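You operate a simulated robot arm through the tools that you are given. There is no shell and no other tool.

The job below is to be done with a simulated two-armed robot. You get a single attempt, and the scene is never put back.

## Task
Pour the red-rimmed cup back into the purple-rimmed jug and dry the resting pipe.
Fine: the jug ends at 800 ml, spill nothing; put the cup back. Use the blue cloth and put it back. Set down upright: clear cup with a red rim.

The check looks at the end state, three seconds after you hand in, the way a careful person would. Anything else that was tipped, shoved, dropped, spilled or broken makes it a failure. Flat cloth is picked up by pressing the open fingertips on it (5 to 10 N) and closing them slowly along it; thin cloth reads only 2 to 8 mm in the jaws.

## Robot
Two 7-joint arms with fingered hands on one trunk that stands fixed in place. Base frame: the origin is at the foot of the trunk, x ahead of it, y to its left, z up; the work surface is at about z = 80. Lengths are in cm, angles in rad, forces in N, time in s.
The left shoulder is at [7, 17.1, 135.2], the right one opposite. Each reaches about 115.6 cm from its shoulder. Payload 5 kg a hand.
Tool frame (each hand has its own): the origin (TCP) lies between the finger pads and is the grasp point; the fingertips stand 4.3 cm ahead of it; z points along the fingers, y is the line along which they close. The gripper opens to 14.4 cm; its body begins 5 cm behind the TCP. The gripper is a hand of 5 fingers: y runs from the thumb to the fingers, the wrist lies at [-2.1, -12.4, -22.1] in the tool frame.
Orientation is told as [roll, pitch, yaw] about the base's x, y, z axes, in that order, counted from this pose: with the fingers straight down and the wrist toward the robot, the tool's x, y and z point along [0, 1, 0], [1, 0, 0] and [0, 0, -1] of the base frame.

## Interface
- The arms move only by the tool nudge_tool. It takes "left_steps", "right_steps" or both (then of equal length, played together; a hand with none holds still); each is a list of rows, each a list of 6 numbers: the shift along the tool's x, y, z in units of 250 mm (1.0 is 250 mm), then the turn, a rotation vector about the tool's x, y, z in units of 60 degrees (1.0 is 60 degrees). In form: [[tx, ty, tz, rx, ry, rz], ...]. A call has 1 to 20 rows; each row is the pose to reach, as a shift and turn from the pose commanded when the call began, along the tool's axes at that moment. A call with a number of a shift or a turn outside -1 to 1 is refused whole. Each row takes 0.2 s and may step no farther than 5 cm and 0.15 rad from the row before; otherwise, the whole call is refused. Where a pose cannot be reached the arm comes as near as it can. A force on the tool above 50 N (or 10 N above the force at the start of the call, whichever is more), or a blocked arm, ends the call early, and 0.2 s more pass. In this call time passes only in rows, and 0.2 s behind the last. The reply holds the time, the measured pose of the TCP, the force on the tool along the base axes, the opening and the grip force, in the units named above and with some noise, with the torque about the TCP (base axes, N m) and any sound that the robot's microphone picked up, and new pictures: "pictures" is both (left out), scene, wrist or none (wrist: the cameras of the hands that moved).
- Cameras (640 x 400 px; columns grow to the right, rows downward): "scene" is now at [12.59, -4.3, 157.8]; the picture's right is [-0.48, -0.88, 0.00], its down [-0.54, 0.30, -0.78] and it looks along [0.69, -0.38, -0.62] (base axes); focal length 306 px, centre (320, 200). "left" rides on the left gripper at [-8.6, -10.9, -16.8] in its tool frame; the picture's right is [-0.80, -0.28, 0.53], its down [0.54, -0.73, 0.42] and it looks along [0.27, 0.63, 0.73] (tool axes); focal length 275 px, centre (320, 200). "right" rides on the right gripper at [8.6, -10.8, -16.8] in its tool frame; the picture's right is [-0.80, 0.28, -0.53], its down [-0.54, -0.73, 0.42] and it looks along [-0.27, 0.63, 0.73] (tool axes); focal length 275 px, centre (320, 200). There is no depth. A picture from a camera that has moved, and an enlarged one, comes with that camera's place and axes in the base frame and with its lens.
- move_column(by): slides the trunk up (or, below 0, down) by that many cm; the arms and the scene camera ride with it, the base frame stays. It gives what a move gives, with no picture.
- set_fingers(index, middle, ring, little, thumb_bend, thumb_turn, hand): sets how far each is bent, from 0 (flat) to 1 (curled in); at 0.3 the hand is open as for a grip, at 0.7 the pads meet at the TCP. One left out holds its place. A second passes; each finger stops where it meets its share of the squeeze, and holds until it gets a number again. It is the only way to open and close the hand. It gives what a move gives, with no picture; readings hold the bend of each and the force on index, middle, ring, little, thumb and palm. thumb_turn goes from beside the hand (0) to across from the fingers (1), as for a grip.
- head_to(pan, tilt): turns the head with the scene camera to pan (to the left, within 1.501 rad either way) and tilt (down, from -0.506 to 1.204), counted from straight ahead of the robot. It gives what a move gives, and a new picture of the scene camera.
- inspect(camera, box): a new picture of the part [left, top, right, bottom] of that camera's present view, enlarged. No time passes.
- close_job(): hands the job in; it is judged then, once.

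Nothing tells you positions but the pictures and the camera data. Unless the task says otherwise, let go and move clear before handing in.

The tools are called by a JSON object that holds its "api" and its "payload". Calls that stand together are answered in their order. nudge_tool: Moves the arms, as the interface text tells. Its arguments: {"type":"object","properties":{"left_steps":{"type":"array"},"right_steps":{"type":"array"},"pictures":{"type":"string","enum":["both","scene","wrist","none"]}},"required":[]} The other tools are called the same way: move_column (by) moves the trunk up or down; set_fingers (index, middle, ring, little, thumb_bend, thumb_turn, hand) moves the fingers one by one; head_to (pan, tilt) turns the head that bears the scene camera; inspect (camera, box) takes an enlarged picture of a part of a camera's view; close_job () hands the job in.

At the start:

```text
t: 0.0
left_tcp_pos: [83.21, -0.41, 126.88]
left_tcp_rot: [0.0, 0.0, 0.002]
left_contact_force: [-0.2, -0.4, -0.5]
left_ft_torque: [-0.03, 0.0, -0.01]
left_width: 14.38
left_finger_force: 0.0
left_shape: jaw
left_bend: [0.3, 0.3, 0.3, 0.3, 0.3, 0.98]
left_finger forces: [0.0, 0.0, 0.1, 0.0, 0.1, 0.1]
right_tcp_pos: [46.83, -51.2, 132.01]
right_tcp_rot: [0.003, -0.001, 0.001]
right_contact_force: [0.2, 0.1, 0.0]
right_ft_torque: [0.0, 0.0, 0.0]
right_width: 14.38
right_finger_force: 0.0
right_shape: jaw
right_bend: [0.3, 0.3, 0.3, 0.3, 0.3, 0.98]
right_finger forces: [0.0, 0.0, 0.0, 0.0, 0.0, 0.0]
trunk travel left (down, up): [-45.0, 49.0]
head pan, tilt (commanded): [-0.504, 0.668]
```

scene: 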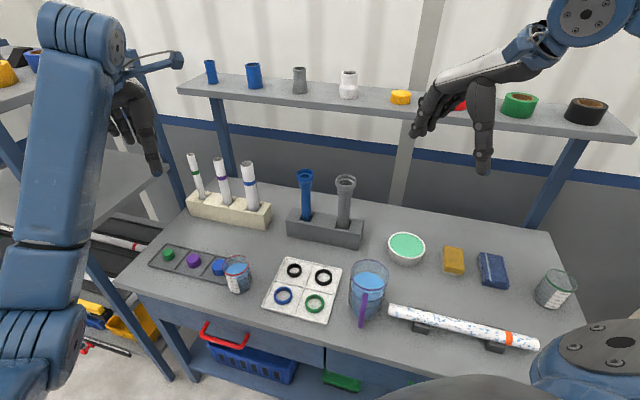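
right: 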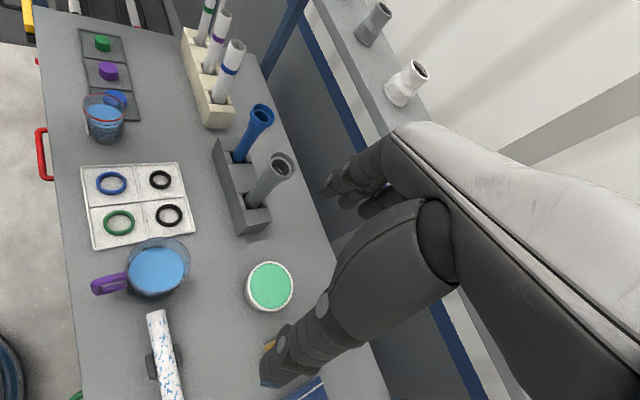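
left: 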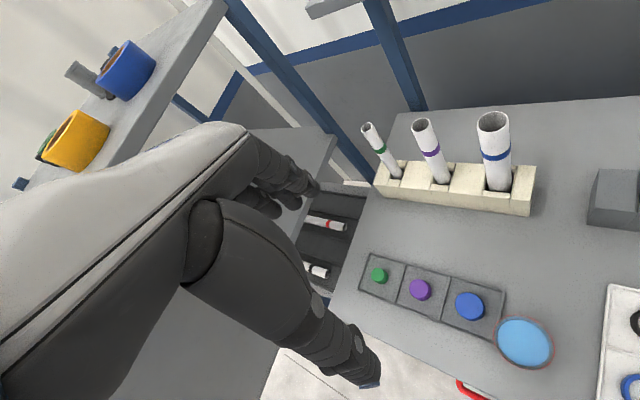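

I see a bench with a red-rimmed cup on the left side, a purple-handled jug in the middle, a speckled wet pipe resting on two supports, and a blue cloth on the right. I'll look at each close up before I move.

{"api": "inspect", "payload": {"camera": "scene", "box": [190, 230, 290, 310]}}

{"api": "inspect", "payload": {"camera": "scene", "box": [320, 240, 420, 340]}}

{"api": "inspect", "payload": {"camera": "scene", "box": [370, 220, 590, 370]}}

{"api": "inspect", "payload": {"camera": "right", "box": [60, 60, 300, 310]}}

{"api": "inspect", "payload": {"camera": "left", "box": [440, 280, 640, 400]}}

```text
5.00 times, centred on (240, 270) of scene
camera zoom: at [12.59, -4.3, 157.8], right [-0.48, -0.88, 0.0], down [-0.54, 0.3, -0.78], along [0.69, -0.38, -0.62], focal length 1528 px, centre (720, -150)
```

zoom: 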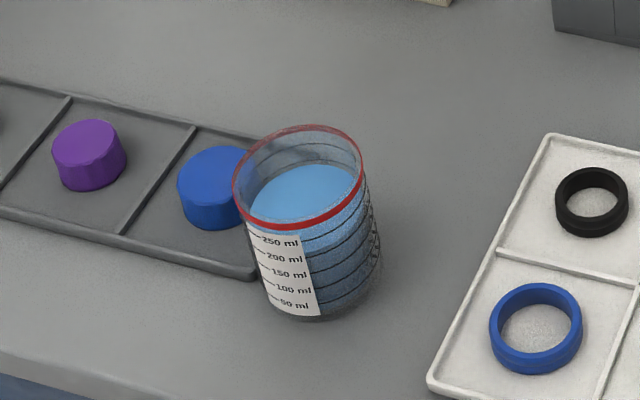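

```text
4.00 times, centred on (370, 290) of scene
camera zoom: at [12.59, -4.3, 157.8], right [-0.48, -0.88, 0.0], down [-0.54, 0.3, -0.78], along [0.69, -0.38, -0.62], focal length 1222 px, centre (120, -160)
```

zoom: 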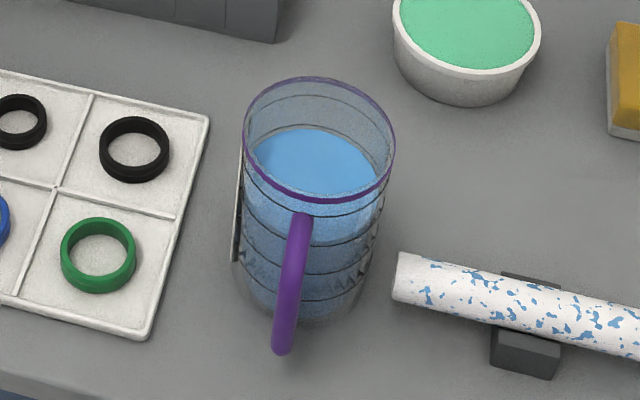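

```text
2.67 times, centred on (480, 295) of scene
camera zoom: at [12.59, -4.3, 157.8], right [-0.48, -0.88, 0.0], down [-0.54, 0.3, -0.78], along [0.69, -0.38, -0.62], focal length 815 px, centre (-107, -53)
```

zoom: 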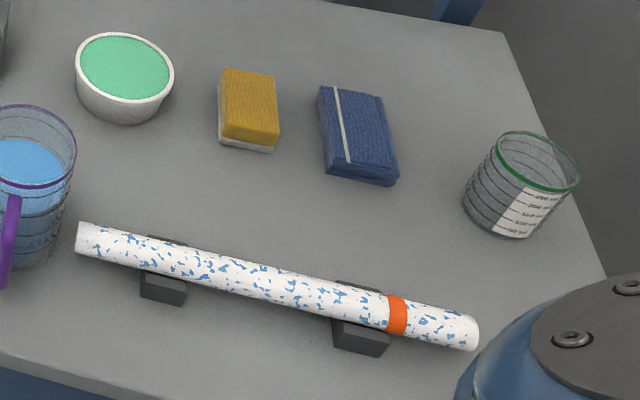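

```text
1.60 times, centred on (180, 185) of right
camera zoom: at [36.06, -42.58, 148.86], right [0.28, -0.8, 0.53], down [-0.73, -0.54, -0.42], along [0.63, -0.27, -0.73], focal length 440 px, centre (544, 224)
```

zoom: 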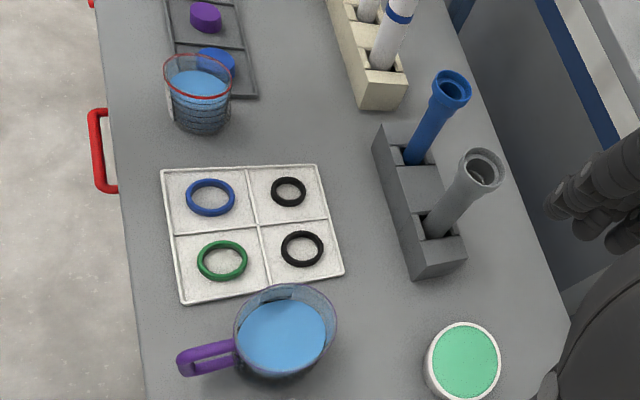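

```text
3.20 times, centred on (540, 340) of left
camera zoom: at [72.49, -9.16, 143.65], right [-0.28, -0.8, -0.53], down [-0.73, 0.54, -0.42], along [0.63, 0.27, -0.73], focal length 881 px, centre (-384, -248)
```

zoom: 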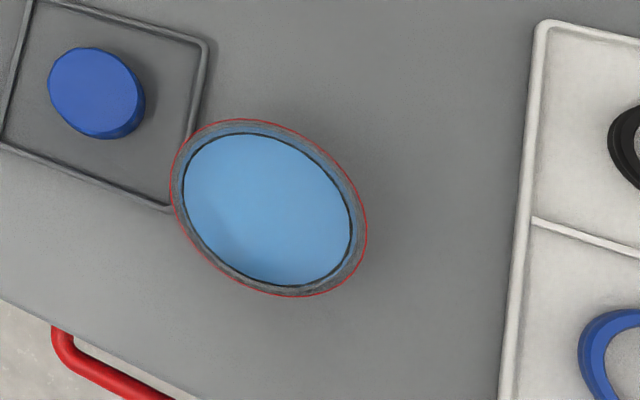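

The cup stands near [74, -11] and the jug near [49, -38], with its handle toward the camera. The pipe runs roughly from [44, -43] to [19, -69] and the cloth lies near [40, -81]. Next I'll zoom in on the liquid levels, pipe supports and cloth.

{"api": "inspect", "payload": {"camera": "scene", "box": [220, 250, 260, 300]}}

{"api": "inspect", "payload": {"camera": "scene", "box": [345, 255, 395, 330]}}

{"api": "inspect", "payload": {"camera": "scene", "box": [470, 240, 520, 300]}}

{"api": "inspect", "payload": {"camera": "scene", "box": [380, 295, 470, 345]}}

{"api": "inspect", "payload": {"camera": "scene", "box": [460, 310, 550, 370]}}

{"api": "inspect", "payload": {"camera": "right", "box": [90, 230, 330, 400]}}

```text
8.00 times, centred on (240, 275) of scene
camera zoom: at [12.59, -4.3, 157.8], right [-0.48, -0.88, 0.0], down [-0.54, 0.3, -0.78], along [0.69, -0.38, -0.62], focal length 2445 px, centre (960, -400)
```

zoom: 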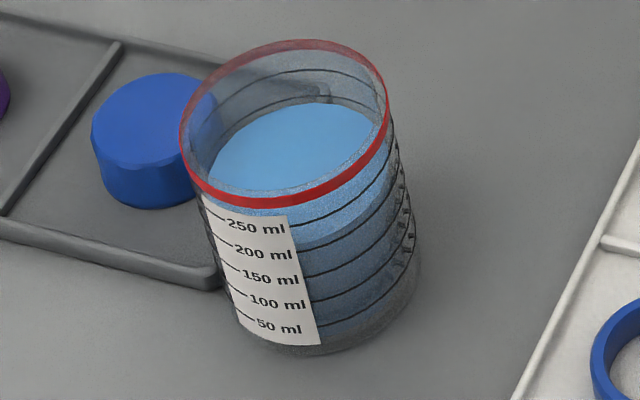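

```text
5.33 times, centred on (370, 292) of scene
camera zoom: at [12.59, -4.3, 157.8], right [-0.48, -0.88, 0.0], down [-0.54, 0.3, -0.78], along [0.69, -0.38, -0.62], focal length 1630 px, centre (53, -293)
```

zoom: 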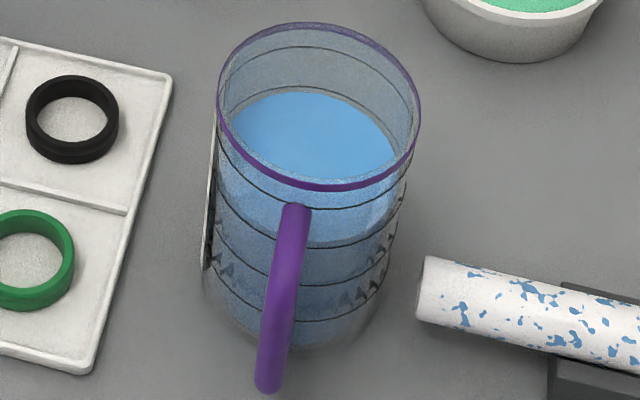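

```text
6.67 times, centred on (495, 270) of scene
camera zoom: at [12.59, -4.3, 157.8], right [-0.48, -0.88, 0.0], down [-0.54, 0.3, -0.78], along [0.69, -0.38, -0.62], focal length 2037 px, centre (-847, -267)
```

zoom: 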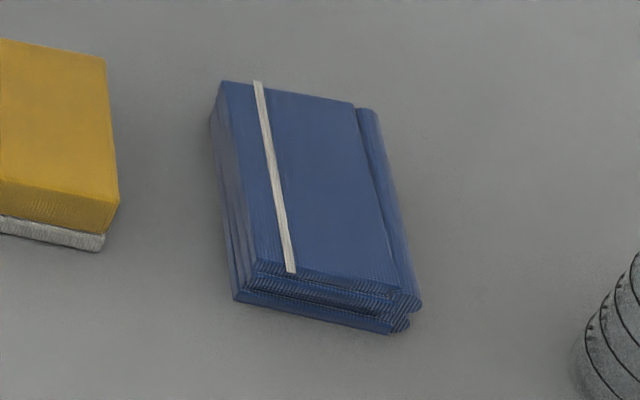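

```text
7.11 times, centred on (425, 320) of scene
camera zoom: at [12.59, -4.3, 157.8], right [-0.48, -0.88, 0.0], down [-0.54, 0.3, -0.78], along [0.69, -0.38, -0.62], focal length 2173 px, centre (-427, -653)
```

zoom: 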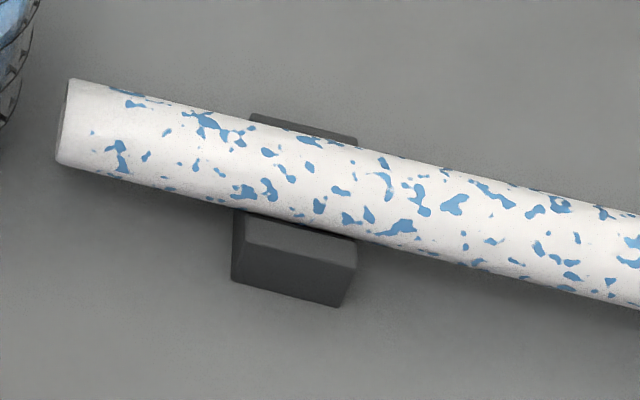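

```text
6.67 times, centred on (505, 340) of scene
camera zoom: at [12.59, -4.3, 157.8], right [-0.48, -0.88, 0.0], down [-0.54, 0.3, -0.78], along [0.69, -0.38, -0.62], focal length 2037 px, centre (-913, -733)
```

zoom: 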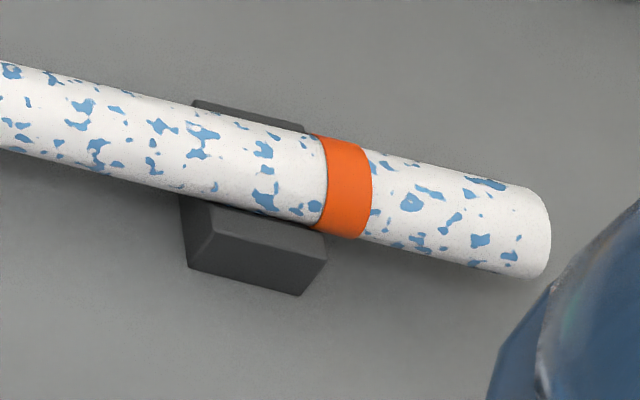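

```text
2.35 times, centred on (210, 315) of right
camera zoom: at [36.06, -42.58, 148.86], right [0.28, -0.8, 0.53], down [-0.73, -0.54, -0.42], along [0.63, -0.27, -0.73], focal length 648 px, centre (579, -71)
```

zoom: 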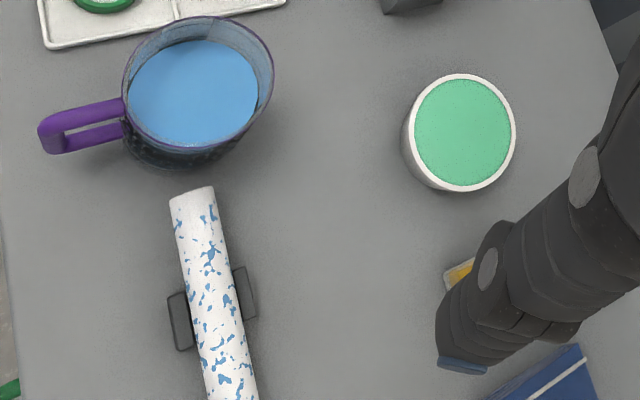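

The cup appears to hold about 200 ml and the jug about 600 ml, so pouring everything should bring the jug to 800 ml. Before planning the grasp I'll look at the hands and the remaining surroundings.

{"api": "inspect", "payload": {"camera": "left", "box": [160, 100, 420, 400]}}

{"api": "inspect", "payload": {"camera": "scene", "box": [90, 40, 200, 190]}}

{"api": "inspect", "payload": {"camera": "scene", "box": [390, 40, 590, 190]}}

{"api": "head_to", "payload": {"pan": -0.85, "tilt": 0.85}}

```text
1.33 times, centred on (290, 250) of left
camera zoom: at [72.49, -9.16, 143.65], right [-0.28, -0.8, -0.53], down [-0.73, 0.54, -0.42], along [0.63, 0.27, -0.73], focal length 367 px, centre (360, 133)
```

zoom: 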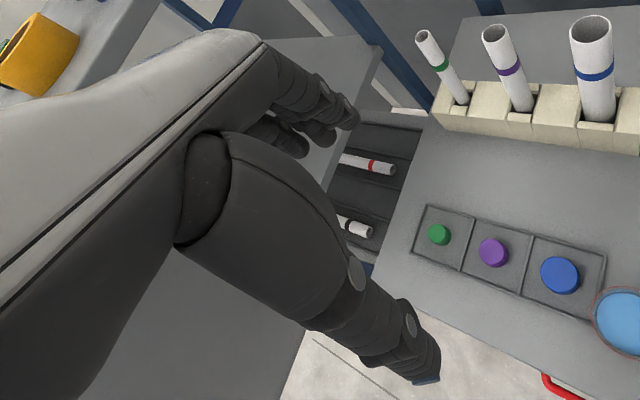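

```text
2.67 times, centred on (145, 115) of scene
camera zoom: at [12.59, -4.3, 157.8], right [-0.48, -0.88, 0.0], down [-0.54, 0.3, -0.78], along [0.69, -0.38, -0.62], focal length 815 px, centre (787, 427)
```

zoom: 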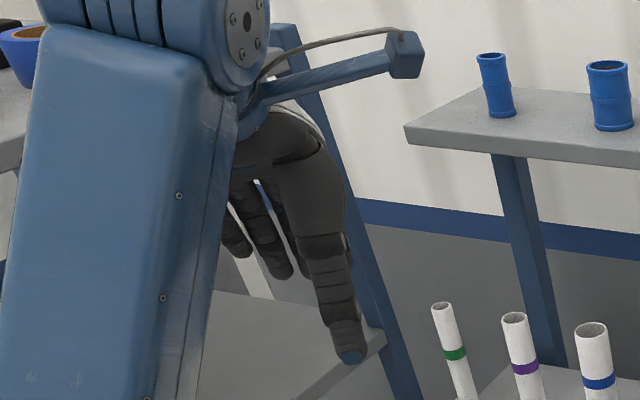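

```text
2.67 times, centred on (490, 115) of scene
camera zoom: at [12.59, -4.3, 157.8], right [-0.48, -0.88, 0.0], down [-0.54, 0.3, -0.78], along [0.69, -0.38, -0.62], focal length 815 px, centre (-133, 427)
```

zoom: 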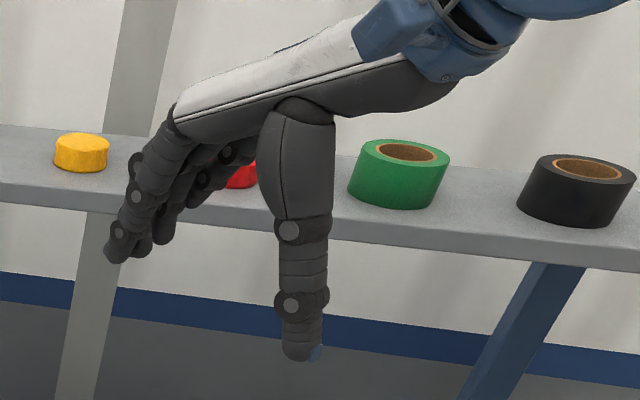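

```text
t: 0.8
left_tcp_pos: [83.29, -0.41, 126.95]
left_tcp_rot: [0.0, 0.001, 0.002]
left_contact_force: [0.5, 0.6, 0.1]
left_ft_torque: [-0.01, 0.01, -0.03]
left_width: 14.35
left_finger_force: 0.0
left_shape: jaw
left_bend: [0.3, 0.3, 0.3, 0.3, 0.3, 0.98]
left_finger forces: [0.0, 0.0, 0.0, 0.0, 0.0, 0.0]
right_tcp_pos: [46.68, -51.2, 132.08]
right_tcp_rot: [0.0, 0.0, 0.001]
right_contact_force: [-0.4, 0.0, -0.4]
right_ft_torque: [-0.01, 0.01, 0.0]
right_width: 14.33
right_finger_force: 0.0
right_shape: jaw
right_bend: [0.3, 0.3, 0.3, 0.3, 0.3, 0.98]
right_finger forces: [0.0, 0.0, 0.0, 0.1, 0.1, 0.0]
trunk travel left (down, up): [-45.0, 49.0]
head pan, tilt (commanded): [-0.85, 0.85]
camera scene: at [10.22, -6.01, 156.31], right [-0.75, -0.66, 0.0], down [-0.5, 0.56, -0.66], along [0.44, -0.5, -0.75], focal length 306 px, centre (320, 200)
```

scene: 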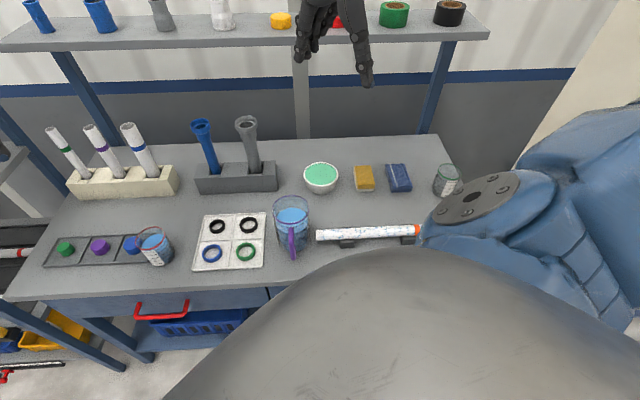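

The bench runs diagonally, turned about 49° to the right. I'll zoom in on the jug, cup, pipe and cloth from this view.

{"api": "inspect", "payload": {"camera": "scene", "box": [255, 180, 335, 270]}}

{"api": "inspect", "payload": {"camera": "scene", "box": [115, 210, 195, 280]}}

{"api": "inspect", "payload": {"camera": "scene", "box": [310, 150, 470, 260]}}

```text
4.44 times, centred on (295, 225) of scene
camera zoom: at [10.22, -6.01, 156.31], right [-0.75, -0.66, 0.0], down [-0.5, 0.56, -0.66], along [0.44, -0.5, -0.75], focal length 1358 px, centre (431, 89)
```

zoom: 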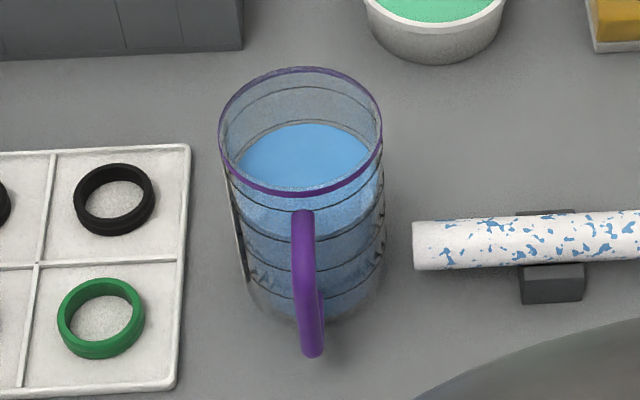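

```text
5.71 times, centred on (155, 245) of scene
camera zoom: at [10.22, -6.01, 156.31], right [-0.75, -0.66, 0.0], down [-0.5, 0.56, -0.66], along [0.44, -0.5, -0.75], focal length 1746 px, centre (1263, -57)
```

zoom: 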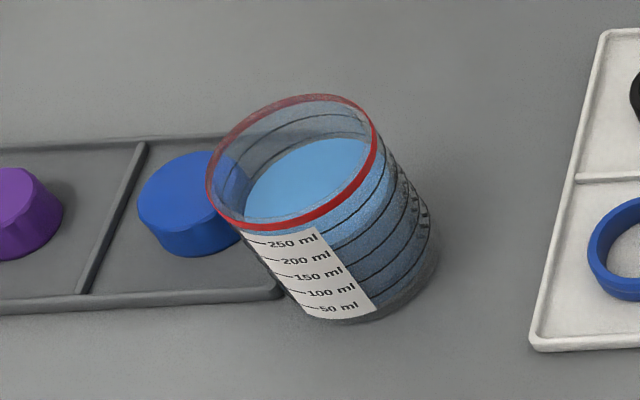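

```text
3.64 times, centred on (390, 205) of scene
camera zoom: at [10.22, -6.01, 156.31], right [-0.75, -0.66, 0.0], down [-0.5, 0.56, -0.66], along [0.44, -0.5, -0.75], focal length 1111 px, centre (66, 182)
```

zoom: 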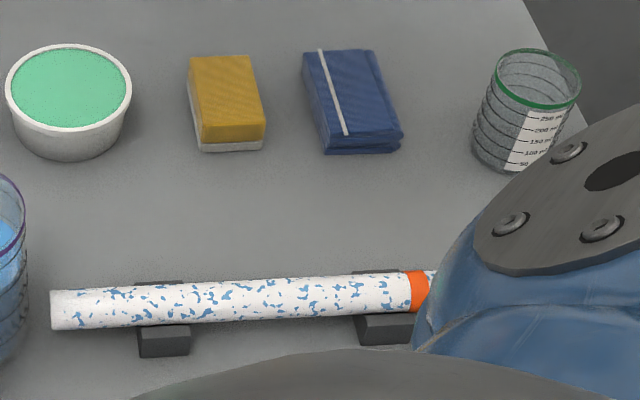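

The cup and jug positions agree from both views: cup about [74.5, -10.9] with its rim at z 88.6, jug about [50, -39.6] with its rim near 94. Now I need to learn the hand's finger layout.

{"api": "inspect", "payload": {"camera": "scene", "box": [270, 0, 410, 100]}}

{"api": "inspect", "payload": {"camera": "right", "box": [220, 100, 520, 400]}}

```text
4.00 times, centred on (340, 50) of scene
camera zoom: at [10.22, -6.01, 156.31], right [-0.75, -0.66, 0.0], down [-0.5, 0.56, -0.66], along [0.44, -0.5, -0.75], focal length 1222 px, centre (240, 800)
```

zoom: 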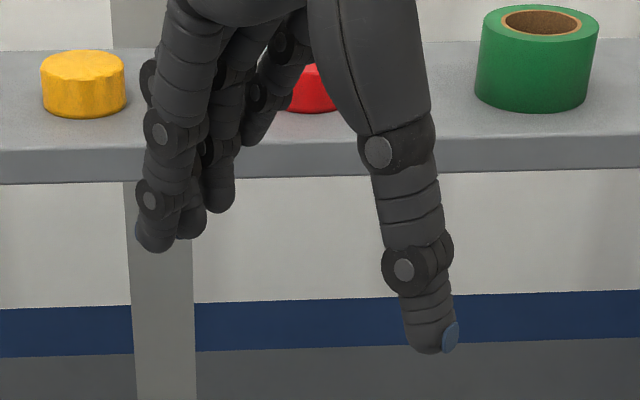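

```text
1.33 times, centred on (370, 250) of right
camera zoom: at [36.06, -42.57, 148.86], right [0.28, -0.8, 0.53], down [-0.73, -0.54, -0.42], along [0.63, -0.27, -0.73], focal length 367 px, centre (253, 133)
```

zoom: 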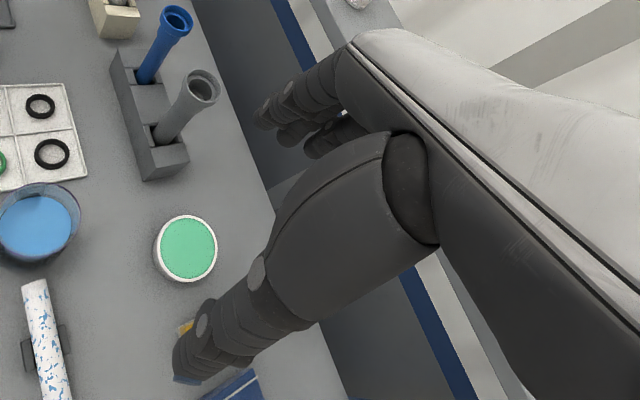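

The right hand's index, middle, ring and little fingers sit at roughly x = +1.8, -0.8, -3.1 and -6.1 in the tool frame, with the thumb opposite. I'll check both liquid levels more closely before moving.

{"api": "inspect", "payload": {"camera": "scene", "box": [135, 224, 179, 268]}}

{"api": "inspect", "payload": {"camera": "scene", "box": [268, 192, 316, 256]}}

{"api": "inspect", "payload": {"camera": "left", "box": [490, 305, 570, 375]}}

{"api": "inspect", "payload": {"camera": "right", "box": [85, 225, 205, 315]}}

```text
9.09 times, centred on (157, 246) of scene
camera zoom: at [10.22, -6.01, 156.31], right [-0.75, -0.66, 0.0], down [-0.5, 0.56, -0.66], along [0.44, -0.5, -0.75], focal length 2778 px, centre (1802, -218)
```

zoom: 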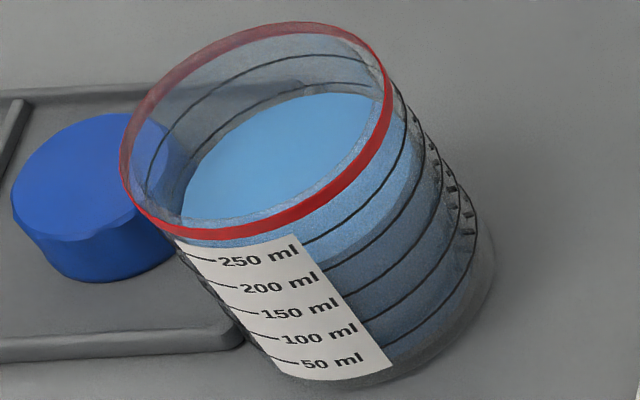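

```text
6.25 times, centred on (292, 224) of scene
camera zoom: at [10.22, -6.01, 156.31], right [-0.75, -0.66, 0.0], down [-0.5, 0.56, -0.66], along [0.44, -0.5, -0.75], focal length 1910 px, centre (495, 50)
```

zoom: 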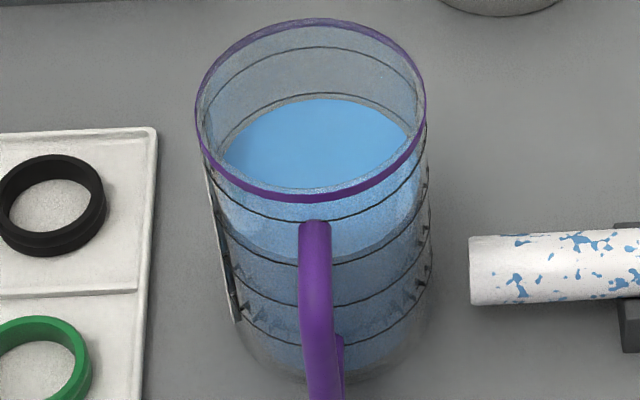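

```text
5.71 times, centred on (530, 340) of left
camera zoom: at [72.49, -9.16, 143.64], right [-0.28, -0.8, -0.53], down [-0.73, 0.54, -0.42], along [0.63, 0.27, -0.73], focal length 1573 px, centre (-880, -600)
```

zoom: 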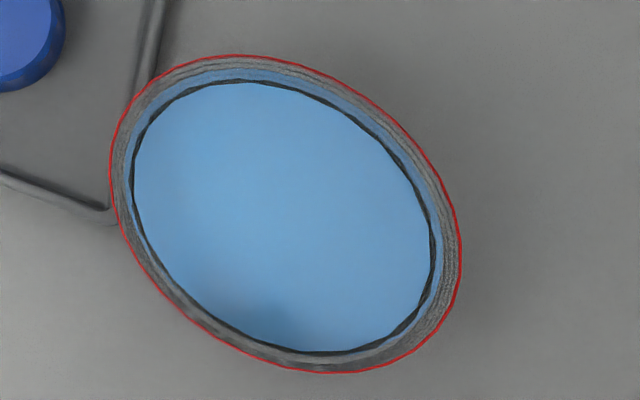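

```text
4.44 times, centred on (145, 270) of right
camera zoom: at [36.06, -42.57, 148.86], right [0.28, -0.8, 0.53], down [-0.73, -0.54, -0.42], along [0.63, -0.27, -0.73], focal length 1224 px, centre (1098, -111)
```

zoom: 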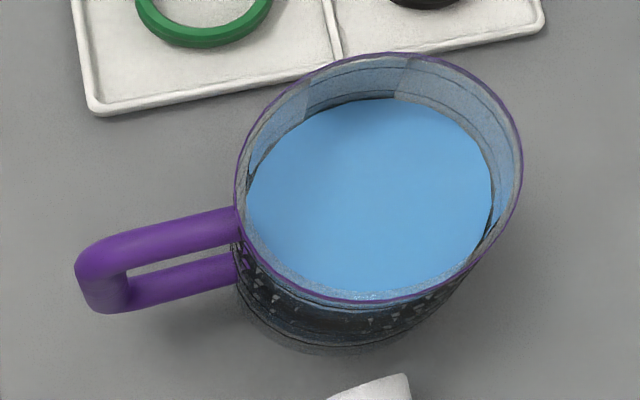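

Reading the marks, the jug is just under 600 ml and the cup about 200 ml, so I'll pour it all. I'll use the right hand to grip the cup from the right, away from the lids. First I'll raise the left hand clear and begin turning the right hand.

{"api": "nudge_tool", "payload": {"left_steps": [[0.05, 0, -0.075, 0, 0, 0], [0.1, 0, -0.15, 0, 0, 0], [0.15, 0, -0.225, 0, 0, 0], [0.2, 0, -0.3, 0, 0, 0], [0.25, 0, -0.375, 0, 0, 0], [0.3, 0, -0.45, 0, 0, 0], [0.35, 0, -0.525, 0, 0, 0], [0.4, 0, -0.6, 0, 0, 0]], "right_steps": [[0.1, 0.05, 0.06, 0, 0, 0.094], [0.2, 0.1, 0.12, 0, 0, 0.1875], [0.3, 0.15, 0.18, 0, 0, 0.281], [0.4, 0.2, 0.24, 0, 0, 0.375], [0.5, 0.25, 0.3, 0, 0, 0.469], [0.6, 0.3, 0.36, 0, 0, 0.5625], [0.7, 0.35, 0.42, 0, 0, 0.656], [0.8, 0.4, 0.48, 0, 0, 0.75]], "pictures": "both"}}

```text
t: 2.6
left_tcp_pos: [83.29, 9.93, 141.64]
left_tcp_rot: [-0.001, 0.005, 0.001]
left_contact_force: [0.4, 0.2, -1.5]
left_ft_torque: [-0.09, 0.05, -0.04]
left_width: 14.36
left_finger_force: 0.1
left_shape: jaw
left_bend: [0.3, 0.3, 0.3, 0.3, 0.3, 0.98]
left_finger forces: [0.1, 0.0, 0.0, 0.0, 0.0, 0.0]
right_tcp_pos: [56.81, -30.83, 119.81]
right_tcp_rot: [-0.002, 0.0, -0.786]
right_contact_force: [-0.2, 1.4, -0.4]
right_ft_torque: [-0.05, 0.02, -0.03]
right_width: 14.37
right_finger_force: 0.1
right_shape: jaw
right_bend: [0.3, 0.3, 0.3, 0.3, 0.3, 0.98]
right_finger forces: [0.1, 0.0, 0.0, 0.1, 0.1, 0.1]
trunk travel left (down, up): [-45.0, 49.0]
head pan, tilt (commanded): [-0.85, 0.85]
camera scene: at [10.41, -5.7, 156.29], right [-0.75, -0.66, 0.0], down [-0.5, 0.56, -0.66], along [0.43, -0.5, -0.75], focal length 306 px, centre (320, 200)
camera right: at [55.33, -17.02, 136.59], right [-0.36, -0.76, 0.54], down [-0.9, 0.13, -0.42], along [0.25, -0.63, -0.73], focal length 275 px, centre (320, 200)
camera left: at [72.63, 1.27, 158.42], right [-0.28, -0.8, -0.53], down [-0.73, 0.54, -0.42], along [0.62, 0.27, -0.73], focal length 275 px, centre (320, 200)
```

scene: 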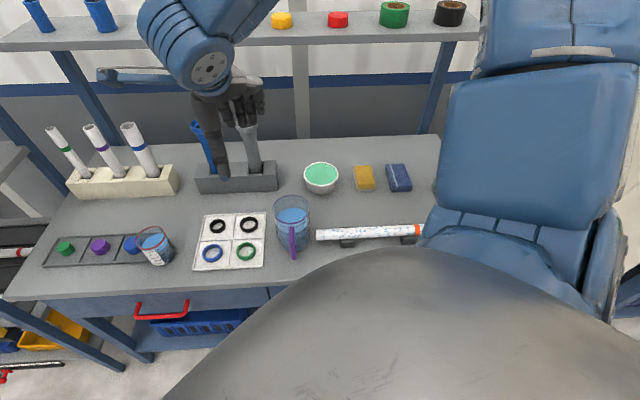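
right: 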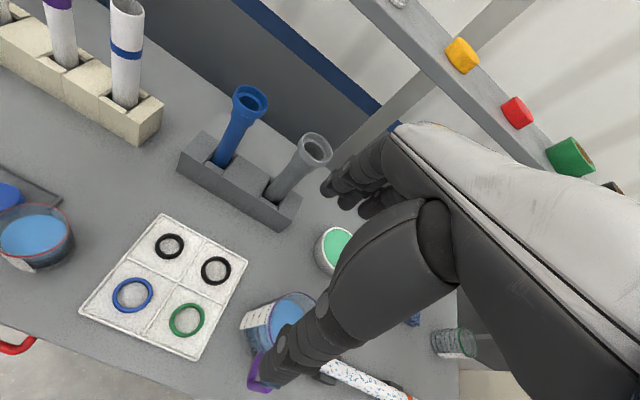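
left: 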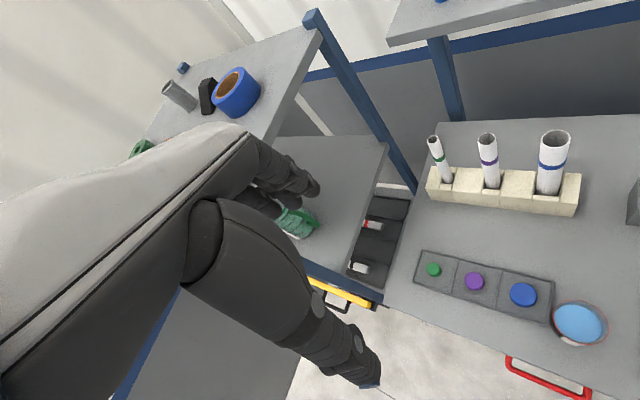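

The turn went as planned. The jug's label has come into view of the right wrist camera, so I'll read it and also check the left camera's cup view.

{"api": "inspect", "payload": {"camera": "right", "box": [230, 280, 330, 360]}}

{"api": "inspect", "payload": {"camera": "right", "box": [0, 180, 90, 290]}}

```text
5.00 times, centred on (280, 320) of right
camera zoom: at [55.33, -17.02, 136.59], right [-0.36, -0.76, 0.54], down [-0.9, 0.13, -0.42], along [0.25, -0.63, -0.73], focal length 1376 px, centre (520, -400)
```

zoom: 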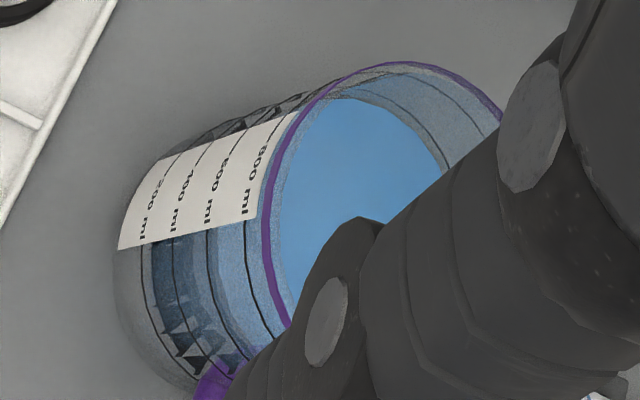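

```text
3.64 times, centred on (45, 235) of right
camera zoom: at [55.33, -17.02, 136.59], right [-0.36, -0.76, 0.54], down [-0.9, 0.13, -0.42], along [0.25, -0.63, -0.73], focal length 1001 px, centre (1320, 73)
```

zoom: 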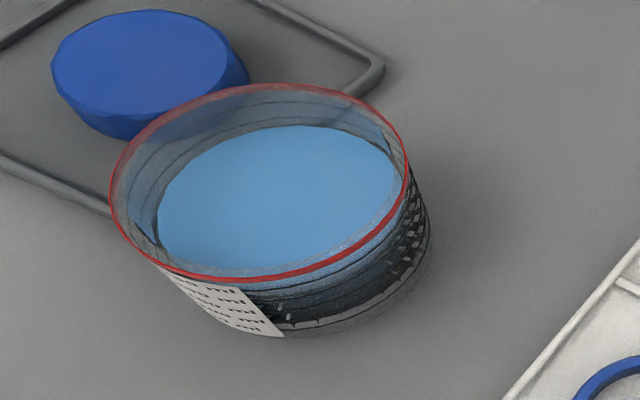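

The jug label reads 200/400/600/800 ml, with liquid close to the 600 line, which confirms the plan. I'll keep rolling the right hand to the side-grip orientation while moving toward the cup.

{"api": "nudge_tool", "payload": {"right_steps": [[0.07, -0.005, 0.039, 0, 0.125, 0], [0.141, -0.011, 0.078, 0, 0.25, 0], [0.212, -0.017, 0.117, 0, 0.375, 0], [0.283, -0.022, 0.156, 0, 0.5, 0], [0.353, -0.028, 0.195, 0, 0.625, 0], [0.424, -0.034, 0.234, 0, 0.75, 0], [0.495, -0.039, 0.273, 0, 0.875, 0], [0.565, -0.045, 0.312, 0, 1.0, 0]], "pictures": "both"}}

```text
t: 4.4
left_tcp_pos: [82.93, 9.46, 141.97]
left_tcp_rot: [0.003, -0.001, 0.0]
left_contact_force: [-1.1, -0.7, 0.7]
left_ft_torque: [0.09, -0.09, 0.06]
left_width: 14.37
left_finger_force: 0.0
left_shape: jaw
left_bend: [0.3, 0.3, 0.3, 0.3, 0.3, 0.98]
left_finger forces: [0.1, 0.0, 0.1, 0.1, 0.1, 0.0]
right_tcp_pos: [65.56, -23.78, 116.47]
right_tcp_rot: [1.037, 0.0, -0.777]
right_contact_force: [-0.1, -0.7, 0.5]
right_ft_torque: [0.03, -0.02, -0.01]
right_width: 14.36
right_finger_force: 0.1
right_shape: jaw
right_bend: [0.3, 0.3, 0.3, 0.3, 0.3, 0.98]
right_finger forces: [0.1, 0.0, 0.0, 0.0, 0.0, 0.1]
right hand out of reach, approached as far as the arm can: row 8
trunk travel left (down, up): [-45.0, 49.0]
head pan, tilt (commanded): [-0.85, 0.85]
camera scene: at [9.97, -6.31, 156.32], right [-0.75, -0.66, 0.0], down [-0.5, 0.57, -0.66], along [0.44, -0.49, -0.75], focal length 306 px, centre (320, 200)
camera right: at [50.93, -23.34, 132.45], right [-0.4, -0.82, -0.41], down [-0.46, 0.57, -0.68], along [0.79, -0.09, -0.6], focal length 275 px, centre (320, 200)
```

scene: 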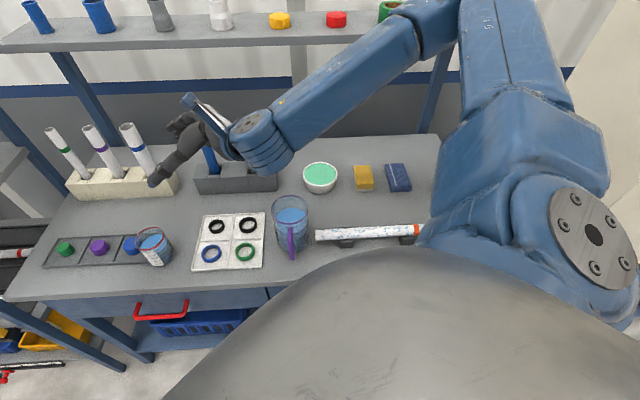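
right: 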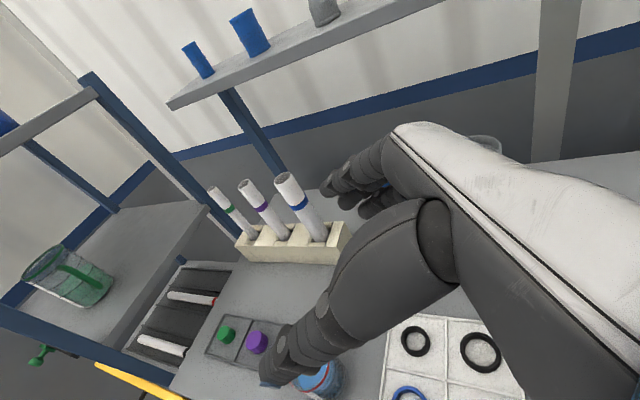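

The arm is folded too tightly here because the wrist is close to the shoulder. I'll raise the trunk by 20 cm for more room, then continue.

{"api": "move_column", "payload": {"by": 20}}

{"api": "head_to", "payload": {"pan": -0.7, "tilt": 0.9}}

```text
t: 6.6
left_tcp_pos: [83.36, 9.82, 161.84]
left_tcp_rot: [0.001, -0.001, 0.003]
left_contact_force: [0.5, 0.7, -0.3]
left_ft_torque: [-0.02, 0.0, -0.03]
left_width: 14.38
left_finger_force: 0.1
left_shape: jaw
left_bend: [0.3, 0.3, 0.3, 0.3, 0.3, 0.98]
left_finger forces: [0.0, 0.0, 0.0, 0.0, 0.0, 0.1]
right_tcp_pos: [65.79, -23.56, 136.29]
right_tcp_rot: [1.034, 0.003, -0.775]
right_contact_force: [-0.4, 0.2, 0.0]
right_ft_torque: [0.01, 0.0, -0.03]
right_width: 14.4
right_finger_force: 0.1
right_shape: jaw
right_bend: [0.3, 0.3, 0.3, 0.3, 0.3, 0.98]
right_finger forces: [0.1, 0.0, 0.0, 0.1, 0.0, 0.0]
trunk travel left (down, up): [-65.0, 29.0]
head pan, tilt (commanded): [-0.85, 0.85]
```

```text
t: 7.3
left_tcp_pos: [83.22, 9.6, 161.89]
left_tcp_rot: [0.001, 0.002, 0.002]
left_contact_force: [0.4, -0.7, -0.6]
left_ft_torque: [-0.02, 0.01, -0.01]
left_width: 14.37
left_finger_force: 0.0
left_shape: jaw
left_bend: [0.3, 0.3, 0.3, 0.3, 0.3, 0.98]
left_finger forces: [0.0, 0.0, 0.0, 0.1, 0.0, 0.0]
right_tcp_pos: [65.76, -23.57, 136.3]
right_tcp_rot: [1.035, 0.002, -0.775]
right_contact_force: [-0.2, 0.1, 0.5]
right_ft_torque: [-0.02, 0.0, -0.04]
right_width: 14.37
right_finger_force: 0.0
right_shape: jaw
right_bend: [0.3, 0.3, 0.3, 0.3, 0.3, 0.98]
right_finger forces: [0.1, 0.0, 0.0, 0.0, 0.1, 0.0]
trunk travel left (down, up): [-65.0, 29.0]
head pan, tilt (commanded): [-0.7, 0.901]
camera scene: at [10.87, -5.0, 175.92], right [-0.64, -0.76, 0.0], down [-0.6, 0.51, -0.62], along [0.47, -0.4, -0.78], focal length 306 px, centre (320, 200)
```

scene: 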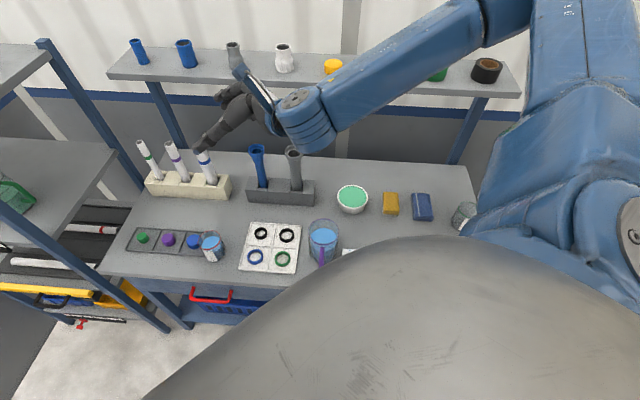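

The column is up and I can see the bench with the hand above and right of the cup. I'll lower the right hand part of the way toward the cup, adding the last 15° of roll.

{"api": "nudge_tool", "payload": {"right_steps": [[-0.079, -0.0105, 0.106, 0, 0.042, 0], [-0.158, -0.021, 0.212, 0, 0.083, 0], [-0.237, -0.0315, 0.318, 0, 0.125, 0], [-0.316, -0.042, 0.424, 0, 0.167, 0], [-0.395, -0.0525, 0.53, 0, 0.208, 0], [-0.473, -0.063, 0.636, 0, 0.25, 0]], "pictures": "both"}}

```text
t: 8.7
left_tcp_pos: [83.11, 9.6, 161.85]
left_tcp_rot: [0.001, -0.001, 0.003]
left_contact_force: [0.4, 0.5, -0.2]
left_ft_torque: [0.03, -0.01, 0.0]
left_width: 14.38
left_finger_force: 0.0
left_shape: jaw
left_bend: [0.3, 0.3, 0.3, 0.3, 0.3, 0.98]
left_finger forces: [0.0, 0.1, 0.0, 0.0, 0.0, 0.0]
right_tcp_pos: [64.69, -30.39, 138.02]
right_tcp_rot: [1.189, 0.01, -0.748]
right_contact_force: [-0.1, -0.1, -0.1]
right_ft_torque: [-0.01, 0.02, -0.02]
right_width: 14.37
right_finger_force: 0.0
right_shape: jaw
right_bend: [0.3, 0.3, 0.3, 0.3, 0.3, 0.97]
right_finger forces: [0.0, 0.0, 0.0, 0.1, 0.1, 0.0]
right hand out of reach, approached as far as the arm can: row 1, 2, 3, 4, 5, 6
trunk travel left (down, up): [-65.0, 29.0]
head pan, tilt (commanded): [-0.7, 0.901]
camera scene: at [10.75, -5.1, 175.92], right [-0.64, -0.77, 0.0], down [-0.6, 0.51, -0.62], along [0.48, -0.4, -0.78], focal length 306 px, centre (320, 200)
camera right: at [48.46, -32.23, 152.3], right [-0.33, -0.77, -0.54], down [-0.41, 0.64, -0.65], along [0.85, 0.0, -0.53], focal length 275 px, centre (320, 200)
```

scene: 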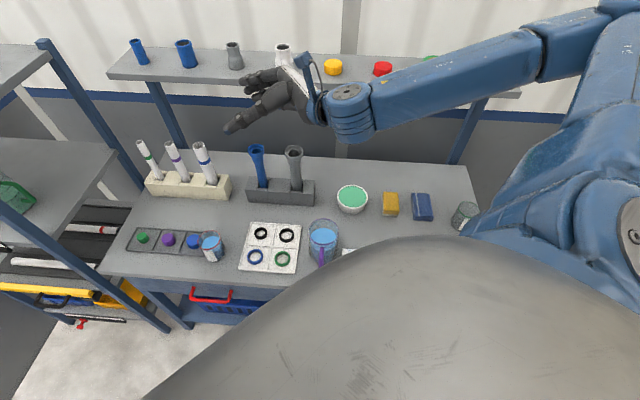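
right: 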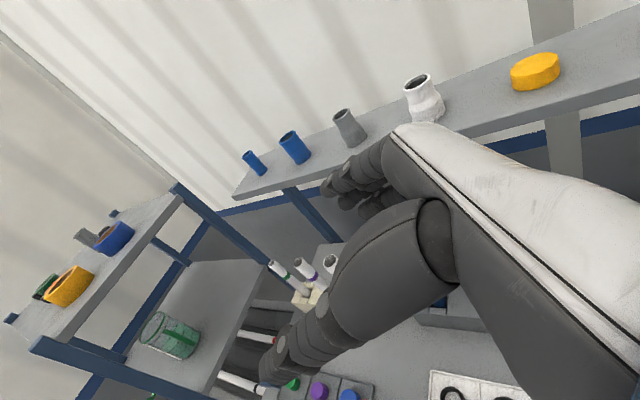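

The arm couldn't follow because the hand was yawed too far inward for the forearm. Turning it about 30° back should line it up, and the grip stays clear of the lids.

{"api": "nudge_tool", "payload": {"right_steps": [[0, 0, 0, 0.093, 0, -0.037], [0, 0, 0, 0.186, 0, -0.074], [0, 0, 0, 0.279, 0, -0.111], [0, 0, 0, 0.372, 0, -0.148], [0, 0, 0, 0.465, 0, -0.185]], "pictures": "scene"}}

```text
t: 9.9
left_tcp_pos: [83.36, 9.69, 161.84]
left_tcp_rot: [0.0, 0.001, 0.001]
left_contact_force: [0.9, -0.4, -0.8]
left_ft_torque: [0.04, 0.04, -0.04]
left_width: 14.37
left_finger_force: 0.1
left_shape: jaw
left_bend: [0.3, 0.3, 0.3, 0.3, 0.3, 0.98]
left_finger forces: [0.0, 0.1, 0.0, 0.1, 0.0, 0.0]
right_tcp_pos: [64.69, -29.77, 137.68]
right_tcp_rot: [1.193, 0.014, -0.224]
right_contact_force: [0.3, -0.5, -0.9]
right_ft_torque: [-0.01, -0.01, -0.01]
right_width: 14.39
right_finger_force: 0.0
right_shape: jaw
right_bend: [0.3, 0.3, 0.3, 0.3, 0.3, 0.97]
right_finger forces: [0.0, 0.1, 0.0, 0.0, 0.1, 0.1]
trunk travel left (down, up): [-65.0, 29.0]
head pan, tilt (commanded): [-0.7, 0.901]
camera scene: at [10.91, -5.05, 175.91], right [-0.64, -0.77, 0.0], down [-0.6, 0.51, -0.62], along [0.47, -0.4, -0.78], focal length 306 px, centre (320, 200)
```

scene: 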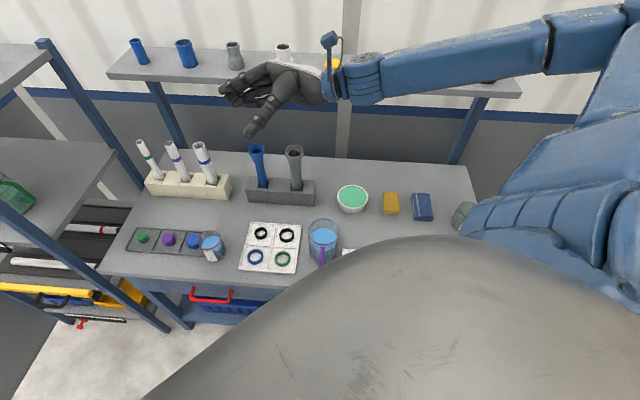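

The yaw change worked and the forearm now lines up with the hand. I'll move down and left toward the cup.

{"api": "nudge_tool", "payload": {"right_steps": [[-0.07, 0.02, 0.105, 0, 0, 0], [-0.142, 0.04, 0.21, 0, 0, 0], [-0.213, 0.06, 0.315, 0, 0, 0], [-0.284, 0.08, 0.42, 0, 0, 0], [-0.355, 0.1, 0.525, 0, 0, 0], [-0.425, 0.12, 0.63, 0, 0, 0]], "pictures": "scene"}}

```text
t: 11.3
left_tcp_pos: [83.08, 9.65, 161.88]
left_tcp_rot: [-0.001, -0.001, 0.001]
left_contact_force: [0.2, -0.9, 0.0]
left_ft_torque: [-0.02, -0.03, 0.0]
left_width: 14.38
left_finger_force: 0.1
left_shape: jaw
left_bend: [0.3, 0.3, 0.3, 0.3, 0.3, 0.98]
left_finger forces: [0.1, 0.0, 0.1, 0.0, 0.0, 0.0]
right_tcp_pos: [64.58, -24.57, 134.86]
right_tcp_rot: [1.162, 0.028, -0.228]
right_contact_force: [0.2, -0.1, -0.1]
right_ft_torque: [0.0, 0.0, -0.02]
right_width: 14.41
right_finger_force: 0.0
right_shape: jaw
right_bend: [0.3, 0.3, 0.3, 0.3, 0.3, 0.98]
right_finger forces: [0.0, 0.1, 0.1, 0.0, 0.1, 0.0]
right hand out of reach, approached as far as the arm can: row 1, 2, 3, 4, 5, 6
trunk travel left (down, up): [-65.0, 29.0]
head pan, tilt (commanded): [-0.7, 0.901]
camera scene: at [10.79, -5.01, 175.92], right [-0.64, -0.77, 0.0], down [-0.6, 0.5, -0.62], along [0.48, -0.4, -0.78], focal length 306 px, centre (320, 200)
```

scene: 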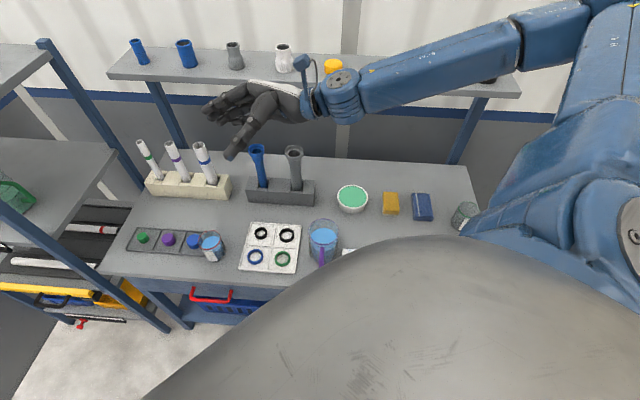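

The arm is still held back by the large palm roll. I'll use a 45° diagonal grip instead, palm half above and half beside the cup, which suits the raised elbow. First I'll reduce the roll.

{"api": "nudge_tool", "payload": {"right_steps": [[0, 0, 0, 0, -0.12, 0], [0, 0, 0, 0, -0.24, 0], [0, 0, 0, 0, -0.36, 0]], "pictures": "none"}}

```text
t: 12.1
left_tcp_pos: [83.12, 10.0, 161.84]
left_tcp_rot: [-0.002, 0.001, -0.002]
left_contact_force: [-0.3, 0.1, -0.1]
left_ft_torque: [-0.02, 0.01, -0.04]
left_width: 14.35
left_finger_force: 0.1
left_shape: jaw
left_bend: [0.3, 0.3, 0.3, 0.3, 0.3, 0.98]
left_finger forces: [0.1, 0.0, 0.0, 0.0, 0.0, 0.1]
right_tcp_pos: [64.63, -24.44, 135.2]
right_tcp_rot: [0.814, 0.01, -0.223]
right_contact_force: [-0.5, 0.3, 0.0]
right_ft_torque: [0.02, 0.04, -0.04]
right_width: 14.4
right_finger_force: 0.1
right_shape: jaw
right_bend: [0.3, 0.3, 0.3, 0.3, 0.3, 0.98]
right_finger forces: [0.1, 0.1, 0.0, 0.0, 0.0, 0.1]
trunk travel left (down, up): [-65.0, 29.0]
head pan, tilt (commanded): [-0.7, 0.901]
```

{"api": "nudge_tool", "payload": {"right_steps": [[-0.052, 0.029, 0.138, 0, 0, 0], [-0.104, 0.057, 0.276, 0, 0, 0], [-0.156, 0.086, 0.414, 0, 0, 0], [-0.208, 0.114, 0.552, 0, 0, 0], [-0.26, 0.143, 0.69, 0, 0, 0], [-0.312, 0.171, 0.828, 0, 0, 0], [-0.364, 0.2, 0.966, 0, 0, 0]], "pictures": "both"}}

```text
t: 13.7
left_tcp_pos: [83.27, 9.84, 161.74]
left_tcp_rot: [0.0, 0.0, 0.001]
left_contact_force: [0.5, -0.5, 0.7]
left_ft_torque: [0.02, 0.03, -0.01]
left_width: 14.38
left_finger_force: 0.0
left_shape: jaw
left_bend: [0.3, 0.3, 0.3, 0.3, 0.3, 0.98]
left_finger forces: [0.0, 0.0, 0.0, 0.0, 0.1, 0.1]
right_tcp_pos: [68.59, -18.96, 122.78]
right_tcp_rot: [0.817, 0.013, -0.223]
right_contact_force: [0.3, 0.3, -0.5]
right_ft_torque: [-0.01, 0.01, -0.01]
right_width: 14.4
right_finger_force: 0.1
right_shape: jaw
right_bend: [0.3, 0.3, 0.3, 0.3, 0.3, 0.98]
right_finger forces: [0.1, 0.0, 0.0, 0.0, 0.0, 0.0]
right hand out of reach, approached as far as the arm can: row 4, 5, 6, 7
trunk travel left (down, up): [-65.0, 29.0]
head pan, tilt (commanded): [-0.7, 0.901]
camera scene: at [10.98, -4.9, 175.91], right [-0.64, -0.77, 0.0], down [-0.6, 0.5, -0.62], along [0.47, -0.4, -0.78], focal length 306 px, centre (320, 200)
camera right: at [56.85, -22.78, 140.69], right [0.07, -0.97, -0.22], down [-0.73, 0.1, -0.68], along [0.68, 0.2, -0.7], focal length 275 px, centre (320, 200)
```

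scene: 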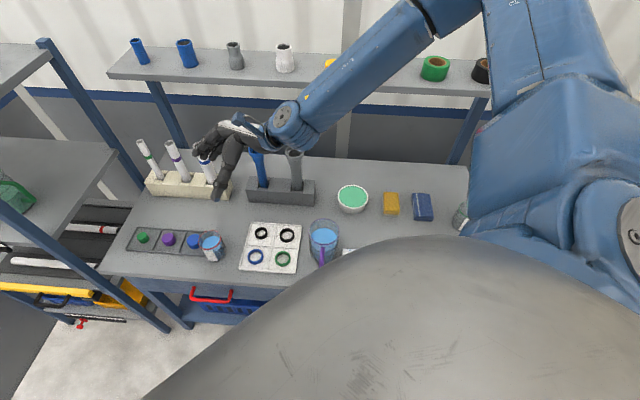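
right: 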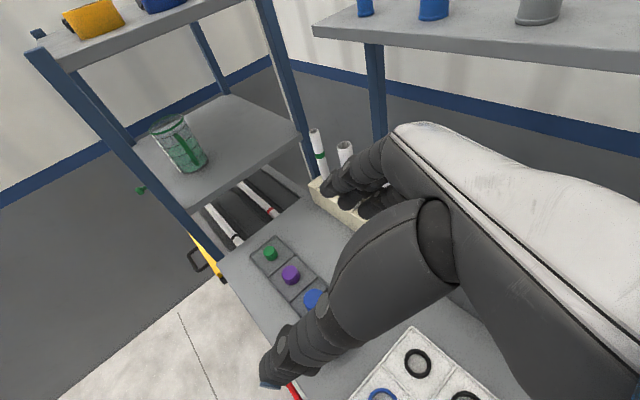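

It stopped again partway. To find out whether the palm roll is the limiting factor, I'll flatten the roll here and then try descending.

{"api": "nudge_tool", "payload": {"right_steps": [[0, 0, 0, 0, -0.13, 0], [0, 0, 0, 0, -0.26, 0], [0, 0, 0, 0, -0.39, 0], [0, 0, 0, 0, -0.52, 0], [0, 0, 0, 0, -0.65, 0], [0, 0, 0, 0, -0.78, 0]], "pictures": "none"}}

```text
t: 15.1
left_tcp_pos: [83.41, 9.7, 161.77]
left_tcp_rot: [0.0, 0.001, 0.0]
left_contact_force: [0.2, -0.7, -0.9]
left_ft_torque: [0.02, 0.03, -0.01]
left_width: 14.38
left_finger_force: 0.1
left_shape: jaw
left_bend: [0.3, 0.3, 0.3, 0.3, 0.3, 0.98]
left_finger forces: [0.1, 0.0, 0.0, 0.0, 0.0, 0.0]
right_tcp_pos: [67.95, -18.87, 122.89]
right_tcp_rot: [-0.003, 0.013, -0.225]
right_contact_force: [-0.5, -0.3, 0.1]
right_ft_torque: [-0.02, 0.05, 0.02]
right_width: 14.4
right_finger_force: 0.1
right_shape: jaw
right_bend: [0.3, 0.3, 0.3, 0.3, 0.3, 0.98]
right_finger forces: [0.0, 0.0, 0.0, 0.0, 0.0, 0.0]
trunk travel left (down, up): [-65.0, 29.0]
head pan, tilt (commanded): [-0.7, 0.901]
```

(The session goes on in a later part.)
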